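You operate a simulated robot arm through the tools that you are given. There is no shell and no other tool. Be economical: measure what you need, move in short steps, check, and stop when the job is done.

Carry out the task below with a simulated robot arm. There is one attempt and no reset: what you move stays moved.

TASK
Take the small carton from the good bay and put it on top of the brown medium carton on the good bay.
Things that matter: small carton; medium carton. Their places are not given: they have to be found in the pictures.

It is judged by the outcome, as a careful person would: the job done as asked, and still so three seconds after it is handed in. It fails if anything else is knocked over, pushed out of place, dropped, spilled or broken.

THE ROBOT
A 7-joint arm with a two-finger parallel gripper, fixed in place. Base frame: the origin is at the foot of the arm, x ahead of it, y to its left, z up; the work surface is at about z = 0. Lengths are in mm, angles in degrees, forces in N, time in s.
With the tool pointing down near the work surface it reaches from about 240 to 620 mm from the base axis. Its first joint turns from -66.0 to 66.0 degrees. Payload 2.6 kg.
Tool frame: the origin (TCP) lies between the finger pads and is the grasp point; the fingertips stand 30 mm ahead of it; z points along the fingers, y is the line along which they close. The gripper opens to 94 mm. The fingers are 28 mm wide and 10 mm thick; the gripper's body (50 by 96 mm) begins 55 mm behind the TCP.
Orientation is that of the tool frame in the base frame, as a unit quaternion [w, x, y, z]. With the fingers straight down and closing along the base's y, the tool's x points along the base's -x, its y along +y and its z along -z.

THE INTERFACE
- The arm moves only by the tool step_arm. Its arguments are lists of equal length, an entry for each row: "jaw": the opening in per cent of the stroke, from 0 (shut) to 100 (fully open); "delta_pos": the shift along the tool's x, y, z in units of 20 mm (1.0 is 20 mm), a list of three; "delta_rot": the turn, a rotation vector about the tool's x, y, z in units of 6 degrees (1.0 is 6 degrees), a list of three. In form: {"jaw": [jaw, ...], "delta_pos": [[dx, dy, dz], ...], "delta_rot": [[ax, ay, az], ...]}. A call has 1 to 10 rows; each row shifts and turns the commanded pose from where the row before left it, along the tool's axes as they then stand. A call with a number of a shift or a turn outside -1 to 1 is refused whole. A row lasts 0.2 s, in which the tool goes at most 50 mm and 8.6 degrees; a call with a longer step from one row to the next is refused whole, and so is a gripper value outside its range. A pose out of reach is approached as far as the arm can. The call stops where the force on the tool passes 40 N (or 10 N more than at its start, if that is more) or the arm is blocked; 0.2 s more then pass. The fingers move at their own pace (about 72 mm/s each) and stop on an object; they squeeze with about 42 N. The grip force told is the motor's: it shows also when the fingers shut on nothing. Time passes only in rows, and 0.2 s behind the last, so rows that do not move let the fingers close. It gives the time, the measured TCP pose, the force on the tool (base axes), the opening and the grip force at its end, in the units of the frame above (readings bear some noise).
- Cameras (640 x 400 px; columns grow to the right, rows downward): "scene" is fixed at [42.4, 454, 545.3]; the picture's right is [-0.58, -0.81, 0.00], its down [-0.61, 0.44, -0.66] and it looks along [0.54, -0.38, -0.75] (base axes); focal length 288 px, centre (320, 200). "wrist" rides on the gripper at [-37, 0, -58] in the tool frame; the picture's right is [0.00, -1.00, 0.00], its down [0.97, 0.00, -0.24] and it looks along [0.24, 0.00, 0.97] (tool axes); focal length 218 px, centre (320, 200).
- capture(camera): a new picture of that camera. No time passes.
- pixel_to_xyz(camera, pixels): for up to 12 pixels [column, row] of the newest picture of that camera ("zoom" is the newest enlarged one), the place [x, y, z] in the base frame of the surface seen there, good to about 2 mm. No time passes.
- close_up(camera, box): a new picture of the part [left, top, right, bottom] of that camera's present view, enlarged. No time passes.
- close_job(): hands the job in; it is judged then, once.

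Work in short steps. Measure before you move; look again where a grasp or a placing could have gone wrong, and mend it. You have 60 turns and 30 pictures in all, the two below and enlarged ones among them. Open the gripper and draw the arm clear of the work before you hand the job in, unless the task says otherwise; then end with one line.

The tools are called after "Request:" by a JSON object that holds its "method" and its "body". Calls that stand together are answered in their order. step_arm: Moves the arm, as the interface text tells. Its arguments: {"type":"object","properties":{"jaw":{"type":"array","items":{"type":"number"}},"delta_pos":{"type":"array","items":{"type":"array","items":{"type":"number"}}},"delta_rot":{"type":"array","items":{"type":"array","items":{"type":"number"}}}},"required":["jaw","delta_pos","delta_rot"]} The other tools are called the same way: capture (camera) takes a picture; pixel_to_xyz (camera, pixels) gives the place of the surface under pixels of a picture; close_up (camera, box) takes an enlarged picture of a part of a camera's view; close_job () hands the job in.

At the start:

```text
clock: 0.0
position: [332.9, 266.7, 302.6]
ee_rot: [0.0, -0.001, 1.0, 0.0]
ft_force: [0.0, -0.2, -1.3]
gripper_width: 94.0
gripper_force: 0.0
```

scene: 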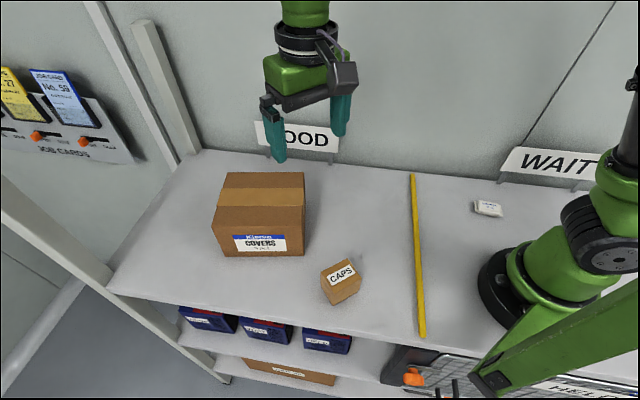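
wrist: 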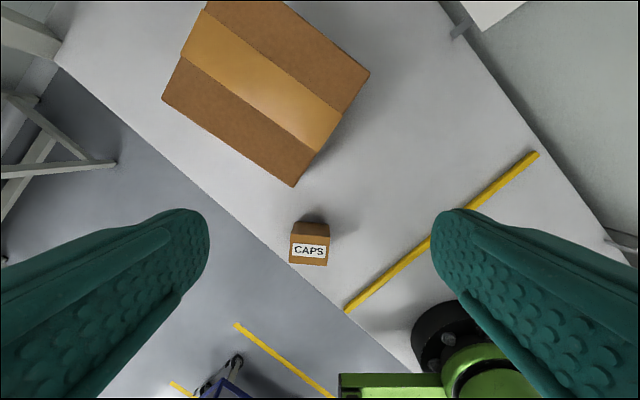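

The small carton (CAPS) is at scene ~(341,281) and the medium one (COVERS) at ~(260,213). I'll enlarge and measure both.

Request:
{"method": "close_up", "body": {"camera": "scene", "box": [200, 160, 400, 310]}}

Request:
{"method": "pixel_to_xyz", "body": {"camera": "scene", "pixels": [[228, 173], [304, 173], [303, 207], [218, 207], [260, 190], [304, 253], [225, 253], [390, 250]]}}

Request:
{"method": "close_up", "body": {"camera": "wrist", "box": [260, 200, 360, 280]}}

```text
2.67 times, centred on (300, 235) of scene
```

zoom: 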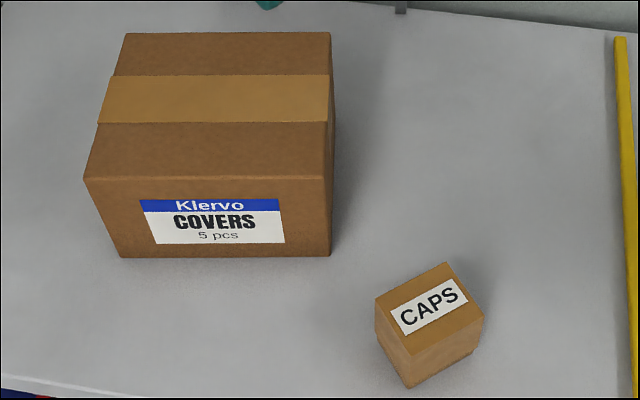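

```text
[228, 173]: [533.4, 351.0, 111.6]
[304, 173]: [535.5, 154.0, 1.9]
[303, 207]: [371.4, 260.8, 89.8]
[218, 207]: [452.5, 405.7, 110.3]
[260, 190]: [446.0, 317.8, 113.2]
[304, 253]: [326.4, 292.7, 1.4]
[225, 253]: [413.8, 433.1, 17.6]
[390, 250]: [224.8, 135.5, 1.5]
```

```text
5.00 times, centred on (310, 240) of wrist
```

zoom: 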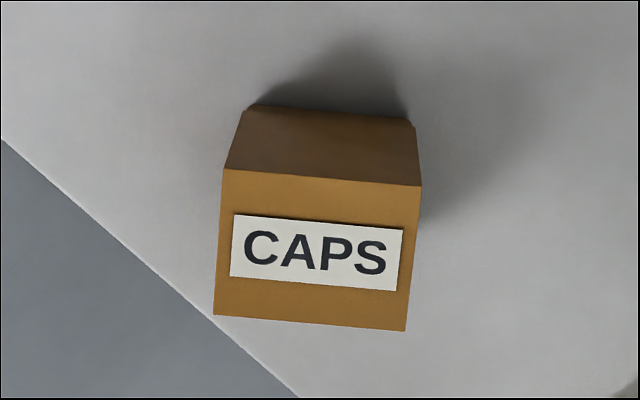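

The wrist enlargement shows the small carton's top as a near axis-aligned rectangle; I'll measure its corners.

Request:
{"method": "pixel_to_xyz", "body": {"camera": "zoom", "pixels": [[230, 177], [414, 192], [400, 324], [219, 309], [318, 250], [252, 112], [408, 125], [440, 340], [330, 60]]}}

Request:
{"method": "pixel_to_xyz", "body": {"camera": "wrist", "pixels": [[210, 6], [366, 74], [295, 183], [166, 97], [270, 80], [200, 80], [310, 120]]}}

```text
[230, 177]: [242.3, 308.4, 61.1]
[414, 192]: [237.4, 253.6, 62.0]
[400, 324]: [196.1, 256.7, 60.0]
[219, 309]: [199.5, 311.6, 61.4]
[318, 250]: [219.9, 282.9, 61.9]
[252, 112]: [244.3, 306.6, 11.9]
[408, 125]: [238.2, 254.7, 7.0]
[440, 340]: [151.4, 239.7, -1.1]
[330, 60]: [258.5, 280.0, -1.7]
```

```text
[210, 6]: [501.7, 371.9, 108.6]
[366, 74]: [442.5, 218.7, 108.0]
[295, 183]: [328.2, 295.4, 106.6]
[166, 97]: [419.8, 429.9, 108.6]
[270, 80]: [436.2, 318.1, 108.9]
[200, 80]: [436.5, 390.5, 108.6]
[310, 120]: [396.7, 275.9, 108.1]
```

Small carton: top centre about (219.5, 282.5, 61), roughly 45 × 56 mm, turned ~4.5°. Medium carton's top centre is about (431, 324, 109). I'll move above the small carton, turn, and look.

Request:
{"method": "step_arm", "body": {"jaw": [100, 100, 100, 100, 100, 100, 100, 100, 100, 100], "delta_pos": [[0.63, 0.088, 0.9], [0.63, 0.088, 0.9], [0.63, 0.088, 0.9], [0.63, 0.088, 0.9], [0.63, 0.088, 0.9], [0.63, 0.088, 0.9], [0.63, 0.088, 0.9], [0.63, 0.088, 0.9], [0.63, 0.088, 0.9], [0, 0, 0]], "delta_rot": [[0, 0, 0], [0, 0, 0], [0, 0, 0], [0, 0, 0], [0, 0, 0], [0, 0, 0], [0, 0, 0], [0, 0, 0], [0, 0, 0], [0, 0, 0.75]]}}

Request:
{"method": "capture", "body": {"camera": "wrist"}}

```text
clock: 2.2
position: [219.4, 283.1, 140.3]
ee_rot: [0.001, 0.04, 0.999, 0.0]
ft_force: [-0.3, 0.6, -0.3]
gripper_width: 94.2
gripper_force: 0.0
```

```text
25 pictures are left
```

wrist: 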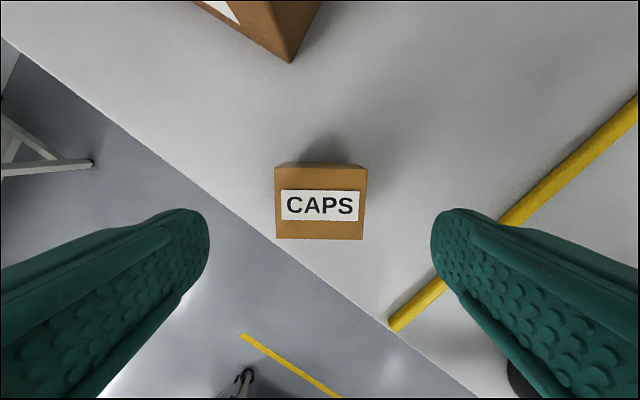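

The carton is centred and square between the fingers (col 320). Descending to z ≈ 36.

Request:
{"method": "step_arm", "body": {"jaw": [100, 100, 100, 100, 100, 100, 100], "delta_pos": [[0, 0, 0.867], [0, 0, 0.867], [0, 0, 0.867], [0, 0, 0.867], [0, 0, 0.867], [0, 0, 0.867], [0, 0, 0]], "delta_rot": [[0, 0, 0], [0, 0, 0], [0, 0, 0], [0, 0, 0], [0, 0, 0], [0, 0, 0], [0, 0, 0]]}}

Request:
{"method": "capture", "body": {"camera": "scene"}}

```text
clock: 3.8
position: [219.5, 282.4, 36.8]
ee_rot: [0.0, 0.04, 0.999, 0.0]
ft_force: [-0.2, 0.4, -0.3]
gripper_width: 93.8
gripper_force: 0.2
```

```text
24 pictures are left
```

scene: 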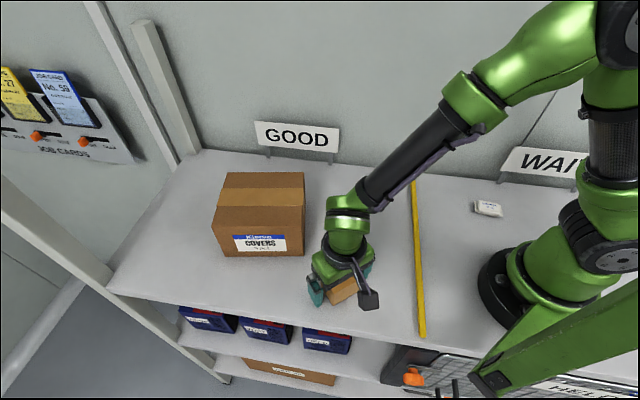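

The fingers straddle the carton; closing and then lifting slightly to check.

Request:
{"method": "step_arm", "body": {"jaw": [45, 45, 45, 45, 45, 45], "delta_pos": [[0, 0, 0], [0, 0, 0], [0, 0, 0], [0, 0, 0], [0, 0, -0.5], [0, 0, -0.5]], "delta_rot": [[0, 0, 0], [0, 0, 0], [0, 0, 0], [0, 0, 0], [0, 0, 0], [0, 0, 0]]}}

```text
clock: 5.2
position: [220.5, 282.8, 56.5]
ee_rot: [0.0, 0.039, 0.999, 0.001]
ft_force: [-0.4, 0.1, 0.2]
gripper_width: 63.6
gripper_force: 0.1
```

Width reads 63.6 mm but grip force ~0, which is odd; looking.

Request:
{"method": "capture", "body": {"camera": "wrist"}}

Request:
{"method": "close_up", "body": {"camera": "scene", "box": [270, 210, 430, 320]}}

```text
23 pictures are left
```

wrist: 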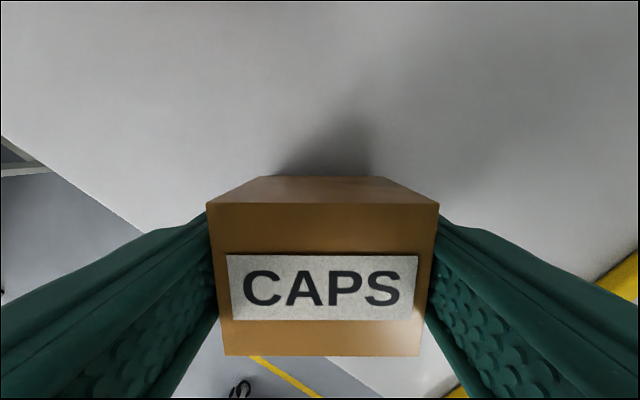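

```text
3.64 times, centred on (350, 265) of scene
```

zoom: 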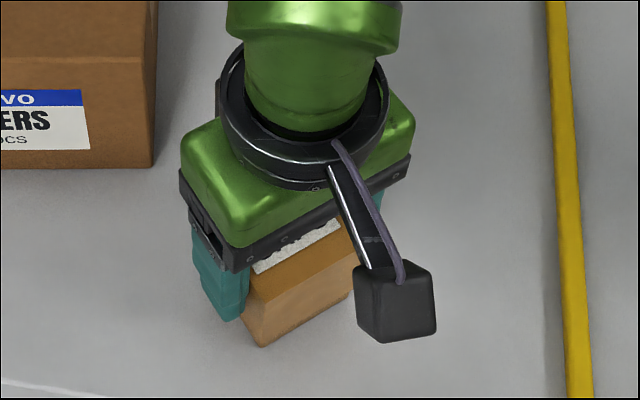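

Request:
{"method": "pixel_to_xyz", "body": {"camera": "wrist", "pixels": [[320, 235], [320, 340], [215, 270], [428, 270], [320, 190], [212, 208], [434, 208], [225, 350], [416, 350]]}}

Request:
{"method": "step_arm", "body": {"jaw": [45, 45], "delta_pos": [[0, 0, 0], [0, 0, 0]], "delta_rot": [[0, 0, 0], [0, 0, 0]]}}

```text
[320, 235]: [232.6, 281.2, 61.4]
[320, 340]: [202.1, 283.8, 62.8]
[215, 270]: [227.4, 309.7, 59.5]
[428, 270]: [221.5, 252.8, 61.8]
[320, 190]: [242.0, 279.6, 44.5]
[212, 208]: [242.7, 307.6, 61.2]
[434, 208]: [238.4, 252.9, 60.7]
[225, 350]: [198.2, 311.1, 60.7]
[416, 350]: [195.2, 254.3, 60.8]
```

```text
clock: 5.8
position: [220.6, 281.6, 56.9]
ee_rot: [0.0, 0.04, 0.999, 0.001]
ft_force: [0.0, 1.0, 4.0]
gripper_width: 62.2
gripper_force: 41.6
```

The grip only closed after the lift, so the carton (top still z 61) is held high. I'll reopen and check before lowering for a better grip.

Request:
{"method": "step_arm", "body": {"jaw": [100, 100, 100, 100], "delta_pos": [[0, 0, 0], [0, 0, 0], [0, 0, 0], [0, 0, 0]], "delta_rot": [[0, 0, 0], [0, 0, 0], [0, 0, 0], [0, 0, 0]]}}

Request:
{"method": "capture", "body": {"camera": "wrist"}}

```text
clock: 6.8
position: [220.2, 282.4, 57.1]
ee_rot: [0.001, 0.039, 0.999, 0.0]
ft_force: [0.3, -0.3, -0.1]
gripper_width: 93.9
gripper_force: 0.0
```

```text
21 pictures are left
```

wrist: 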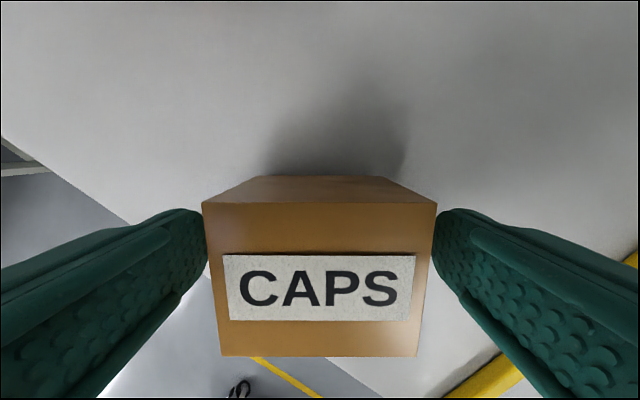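

The carton still stands in place and the fingers are open. Lowering 21 mm and closing without lifting, with extra time.

Request:
{"method": "step_arm", "body": {"jaw": [100, 100, 100, 45, 45, 45, 45, 45, 45, 45], "delta_pos": [[0, 0, 0.5], [0, 0, 0.5], [0, 0, 0], [0, 0, 0], [0, 0, 0], [0, 0, 0], [0, 0, 0], [0, 0, 0], [0, 0, 0], [0, 0, 0]], "delta_rot": [[0, 0, 0], [0, 0, 0], [0, 0, 0], [0, 0, 0], [0, 0, 0], [0, 0, 0], [0, 0, 0], [0, 0, 0], [0, 0, 0], [0, 0, 0]]}}

```text
clock: 9.0
position: [219.2, 280.7, 36.6]
ee_rot: [0.0, 0.039, 0.999, 0.0]
ft_force: [-0.3, 0.3, -0.3]
gripper_width: 62.1
gripper_force: 41.7
```

Firm grip now (41.7 N). Lifting straight up 150 mm.

Request:
{"method": "step_arm", "body": {"jaw": [45, 45, 45, 45, 45, 45, 45, 45, 45, 45], "delta_pos": [[0, 0, -0.4], [0, 0, -0.7], [0, 0, -0.9], [0, 0, -0.9], [0, 0, -0.9], [0, 0, -0.9], [0, 0, -0.9], [0, 0, -0.9], [0, 0, -0.6], [0, 0, -0.4]], "delta_rot": [[0, 0, 0], [0, 0, 0], [0, 0, 0], [0, 0, 0], [0, 0, 0], [0, 0, 0], [0, 0, 0], [0, 0, 0], [0, 0, 0], [0, 0, 0]]}}

Request:
{"method": "capture", "body": {"camera": "scene"}}

Request:
{"method": "capture", "body": {"camera": "wrist"}}

```text
clock: 11.2
position: [219.2, 283.0, 185.6]
ee_rot: [0.0, 0.038, 0.999, 0.0]
ft_force: [0.4, 0.1, -2.4]
gripper_width: 62.0
gripper_force: 42.0
```

```text
20 pictures are left
```

scene: 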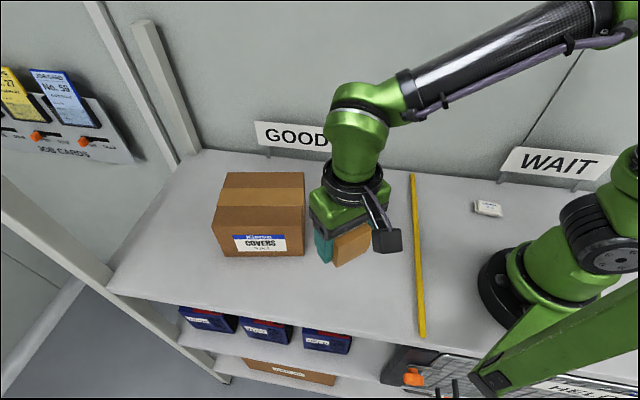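

```text
19 pictures are left
```

wrist: 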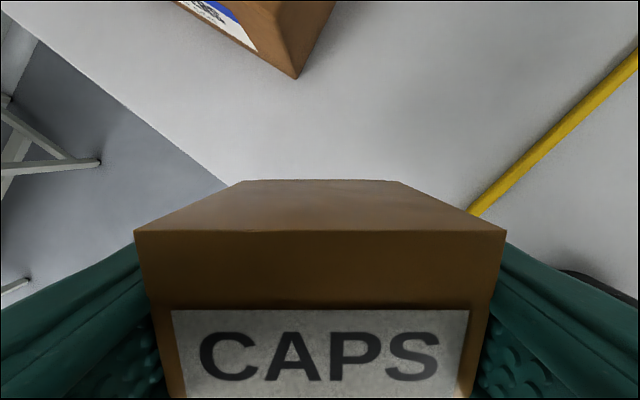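

The carton is securely held level, bottom at ~z 149, above the medium carton's top (109). Moving over its centre (431, 324).

Request:
{"method": "step_arm", "body": {"jaw": [45, 45, 45, 45, 45, 45, 45, 45, 45, 45], "delta_pos": [[-0.5, 0.13, 0], [-0.9, 0.24, 0], [-0.9, 0.24, 0], [-0.9, 0.24, 0], [-0.9, 0.24, 0], [-0.9, 0.24, 0], [-0.9, 0.24, 0], [-0.9, 0.24, 0], [-0.9, 0.24, 0], [-0.9, 0.24, 0]], "delta_rot": [[0, 0, 0], [0, 0, 0], [0, 0, 0], [0, 0, 0], [0, 0, 0], [0, 0, 0], [0, 0, 0], [0, 0, 0], [0, 0, 0], [0, 0, 0]]}}

Request:
{"method": "step_arm", "body": {"jaw": [45, 45, 45, 45], "delta_pos": [[-0.8, 0.24, 0], [-0.6, 0.18, 0], [-0.4, 0.1, 0], [0, 0, 0]], "delta_rot": [[0, 0, 0], [0, 0, 0], [0, 0, 0], [0, 0, 0]]}}

Request:
{"method": "capture", "body": {"camera": "scene"}}

```text
clock: 13.4
position: [396.1, 312.7, 185.2]
ee_rot: [0.0, 0.039, 0.999, 0.0]
ft_force: [-0.2, -0.3, -2.3]
gripper_width: 61.8
gripper_force: 42.2
```

```text
clock: 14.4
position: [432.1, 322.0, 186.0]
ee_rot: [0.0, 0.039, 0.999, 0.0]
ft_force: [-0.3, 0.1, -2.0]
gripper_width: 62.0
gripper_force: 42.0
```

```text
18 pictures are left
```

scene: 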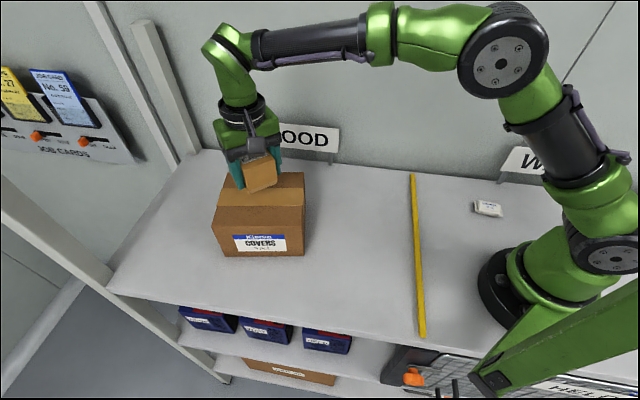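

It's over the medium carton. Contact is expected at TCP z ≈ 145–148; lowering to ~151 then creeping.

Request:
{"method": "step_arm", "body": {"jaw": [45, 45, 45, 45, 45, 45], "delta_pos": [[0, 0, 0.5], [0, 0, 0.5], [0, 0, 0.4], [0, 0, 0.25], [0, 0, 0.1], [0, 0, 0]], "delta_rot": [[0, 0, 0], [0, 0, 0], [0, 0, 0], [0, 0, 0], [0, 0, 0], [0, 0, 0]]}}

Request:
{"method": "step_arm", "body": {"jaw": [45, 45, 45], "delta_pos": [[0, 0, 0.08], [0, 0, 0.08], [0, 0, 0]], "delta_rot": [[0, 0, 0], [0, 0, 0], [0, 0, 0]]}}

Request:
{"method": "close_up", "body": {"camera": "scene", "box": [200, 110, 330, 270]}}

```text
clock: 15.8
position: [432.4, 321.4, 151.5]
ee_rot: [0.0, 0.039, 0.999, 0.0]
ft_force: [-0.8, -0.8, -1.8]
gripper_width: 62.2
gripper_force: 41.9
```

```text
clock: 16.6
position: [431.1, 322.7, 147.1]
ee_rot: [0.0, 0.039, 0.999, 0.0]
ft_force: [1.0, -0.2, -1.8]
gripper_width: 61.9
gripper_force: 41.6
```

```text
2.50 times, centred on (265, 190) of scene
```

zoom: 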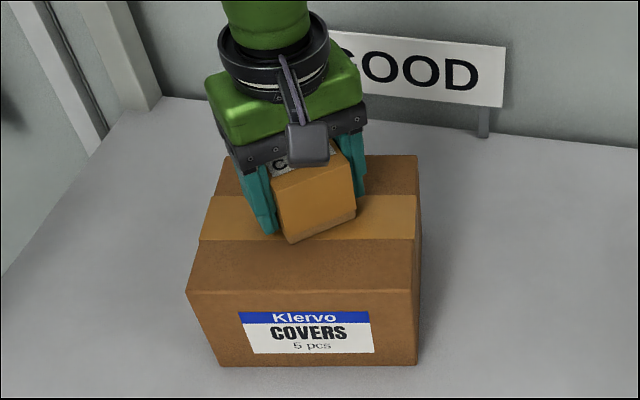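

No contact yet (force still −1.8 N). Creeping 1 mm at a time.

Request:
{"method": "step_arm", "body": {"jaw": [45, 45], "delta_pos": [[0, 0, 0.06], [0, 0, 0]], "delta_rot": [[0, 0, 0], [0, 0, 0]]}}

Request:
{"method": "step_arm", "body": {"jaw": [45, 45], "delta_pos": [[0, 0, 0.05], [0, 0, 0]], "delta_rot": [[0, 0, 0], [0, 0, 0]]}}

```text
clock: 17.2
position: [429.8, 322.9, 147.7]
ee_rot: [0.0, 0.039, 0.999, 0.001]
ft_force: [-0.4, 0.1, -2.4]
gripper_width: 62.1
gripper_force: 41.9
```

```text
clock: 17.8
position: [431.7, 323.0, 146.2]
ee_rot: [0.0, 0.039, 0.999, 0.0]
ft_force: [0.9, -0.2, -2.6]
gripper_width: 61.8
gripper_force: 41.6
```

Request:
{"method": "step_arm", "body": {"jaw": [45, 45], "delta_pos": [[0, 0, 0.05], [0, 0, 0]], "delta_rot": [[0, 0, 0], [0, 0, 0]]}}

Request:
{"method": "step_arm", "body": {"jaw": [45, 45], "delta_pos": [[0, 0, 0.05], [0, 0, 0]], "delta_rot": [[0, 0, 0], [0, 0, 0]]}}

```text
clock: 18.4
position: [432.4, 322.2, 146.3]
ee_rot: [0.0, 0.038, 0.999, 0.001]
ft_force: [-3.0, 0.5, 7.6]
gripper_width: 62.2
gripper_force: 42.3
```

```text
clock: 19.0
position: [432.8, 323.6, 147.0]
ee_rot: [0.0, 0.04, 0.999, 0.001]
ft_force: [-10.2, -7.8, 25.7]
gripper_width: 62.3
gripper_force: 41.8
```

Contact made (25.7 N up). Backing off 1 mm and opening.

Request:
{"method": "step_arm", "body": {"jaw": [45, 45, 75, 85, 100, 100, 100, 100], "delta_pos": [[0, 0, -0.06], [0, 0, 0], [0, 0, 0], [0, 0, 0], [0, 0, 0], [0, 0, 0], [0, 0, 0], [0, 0, 0]], "delta_rot": [[0, 0, 0], [0, 0, 0], [0, 0, 0], [0, 0, 0], [0, 0, 0], [0, 0, 0], [0, 0, 0], [0, 0, 0]]}}

Request:
{"method": "capture", "body": {"camera": "wrist"}}

```text
clock: 20.8
position: [432.1, 322.9, 144.8]
ee_rot: [0.0, 0.039, 0.999, 0.0]
ft_force: [-0.3, 0.5, -0.9]
gripper_width: 94.1
gripper_force: 0.0
```

```text
16 pictures are left
```

wrist: 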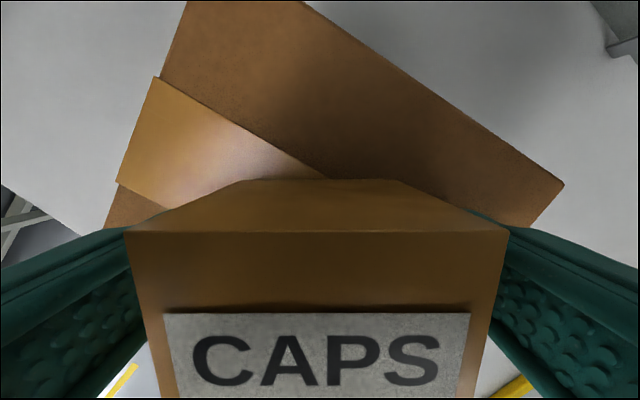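

Fingers are open and clear on both sides; raising straight up and checking.

Request:
{"method": "step_arm", "body": {"jaw": [100, 100, 100, 100, 100, 100, 100, 100, 100, 100], "delta_pos": [[0, 0, -0.3], [0, 0, -0.6], [0, 0, -0.9], [0, 0, -0.9], [0, 0, -0.9], [0, 0, -0.9], [0, 0, -0.9], [0.9, 0, -0.9], [0.9, 0, -0.9], [0.9, 0, 0]], "delta_rot": [[0, 0, 0], [0, 0, 0], [0, 0, 0], [0, 0, 0], [0, 0, 0], [0, 0, 0], [0, 0, 0], [0, 0, 0], [0, 0, 0], [0, 0, 0]]}}

Request:
{"method": "capture", "body": {"camera": "scene"}}

Request:
{"method": "capture", "body": {"camera": "wrist"}}

```text
clock: 23.0
position: [376.8, 327.1, 288.3]
ee_rot: [0.0, 0.039, 0.999, 0.0]
ft_force: [0.1, 0.0, 0.7]
gripper_width: 94.1
gripper_force: 0.1
```

```text
15 pictures are left
```

scene: 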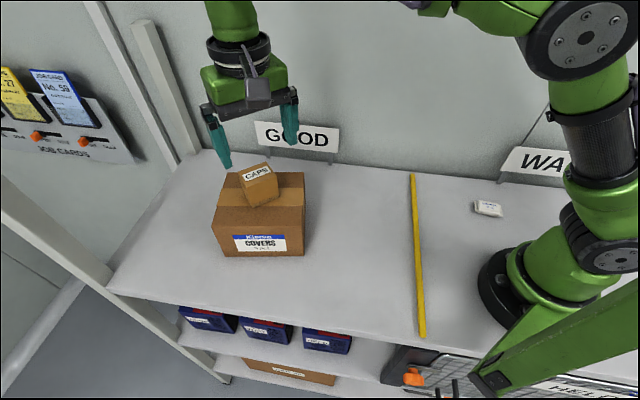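

```text
14 pictures are left
```

wrist: 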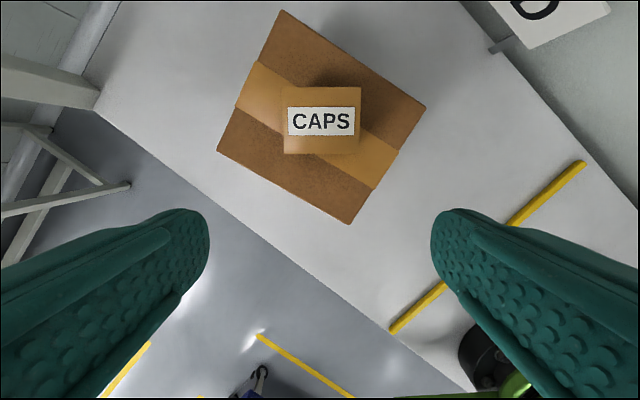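

The small carton sits flat near the centre of the medium carton, which has not moved. The gripper is open and clear, so I'm handing in.

Request:
{"method": "close_job", "body": {}}

```text
The job is handed in.
```

The small CAPS carton is on top of the brown medium COVERS carton in the good bay, the gripper is open and clear, and the job is handed in.
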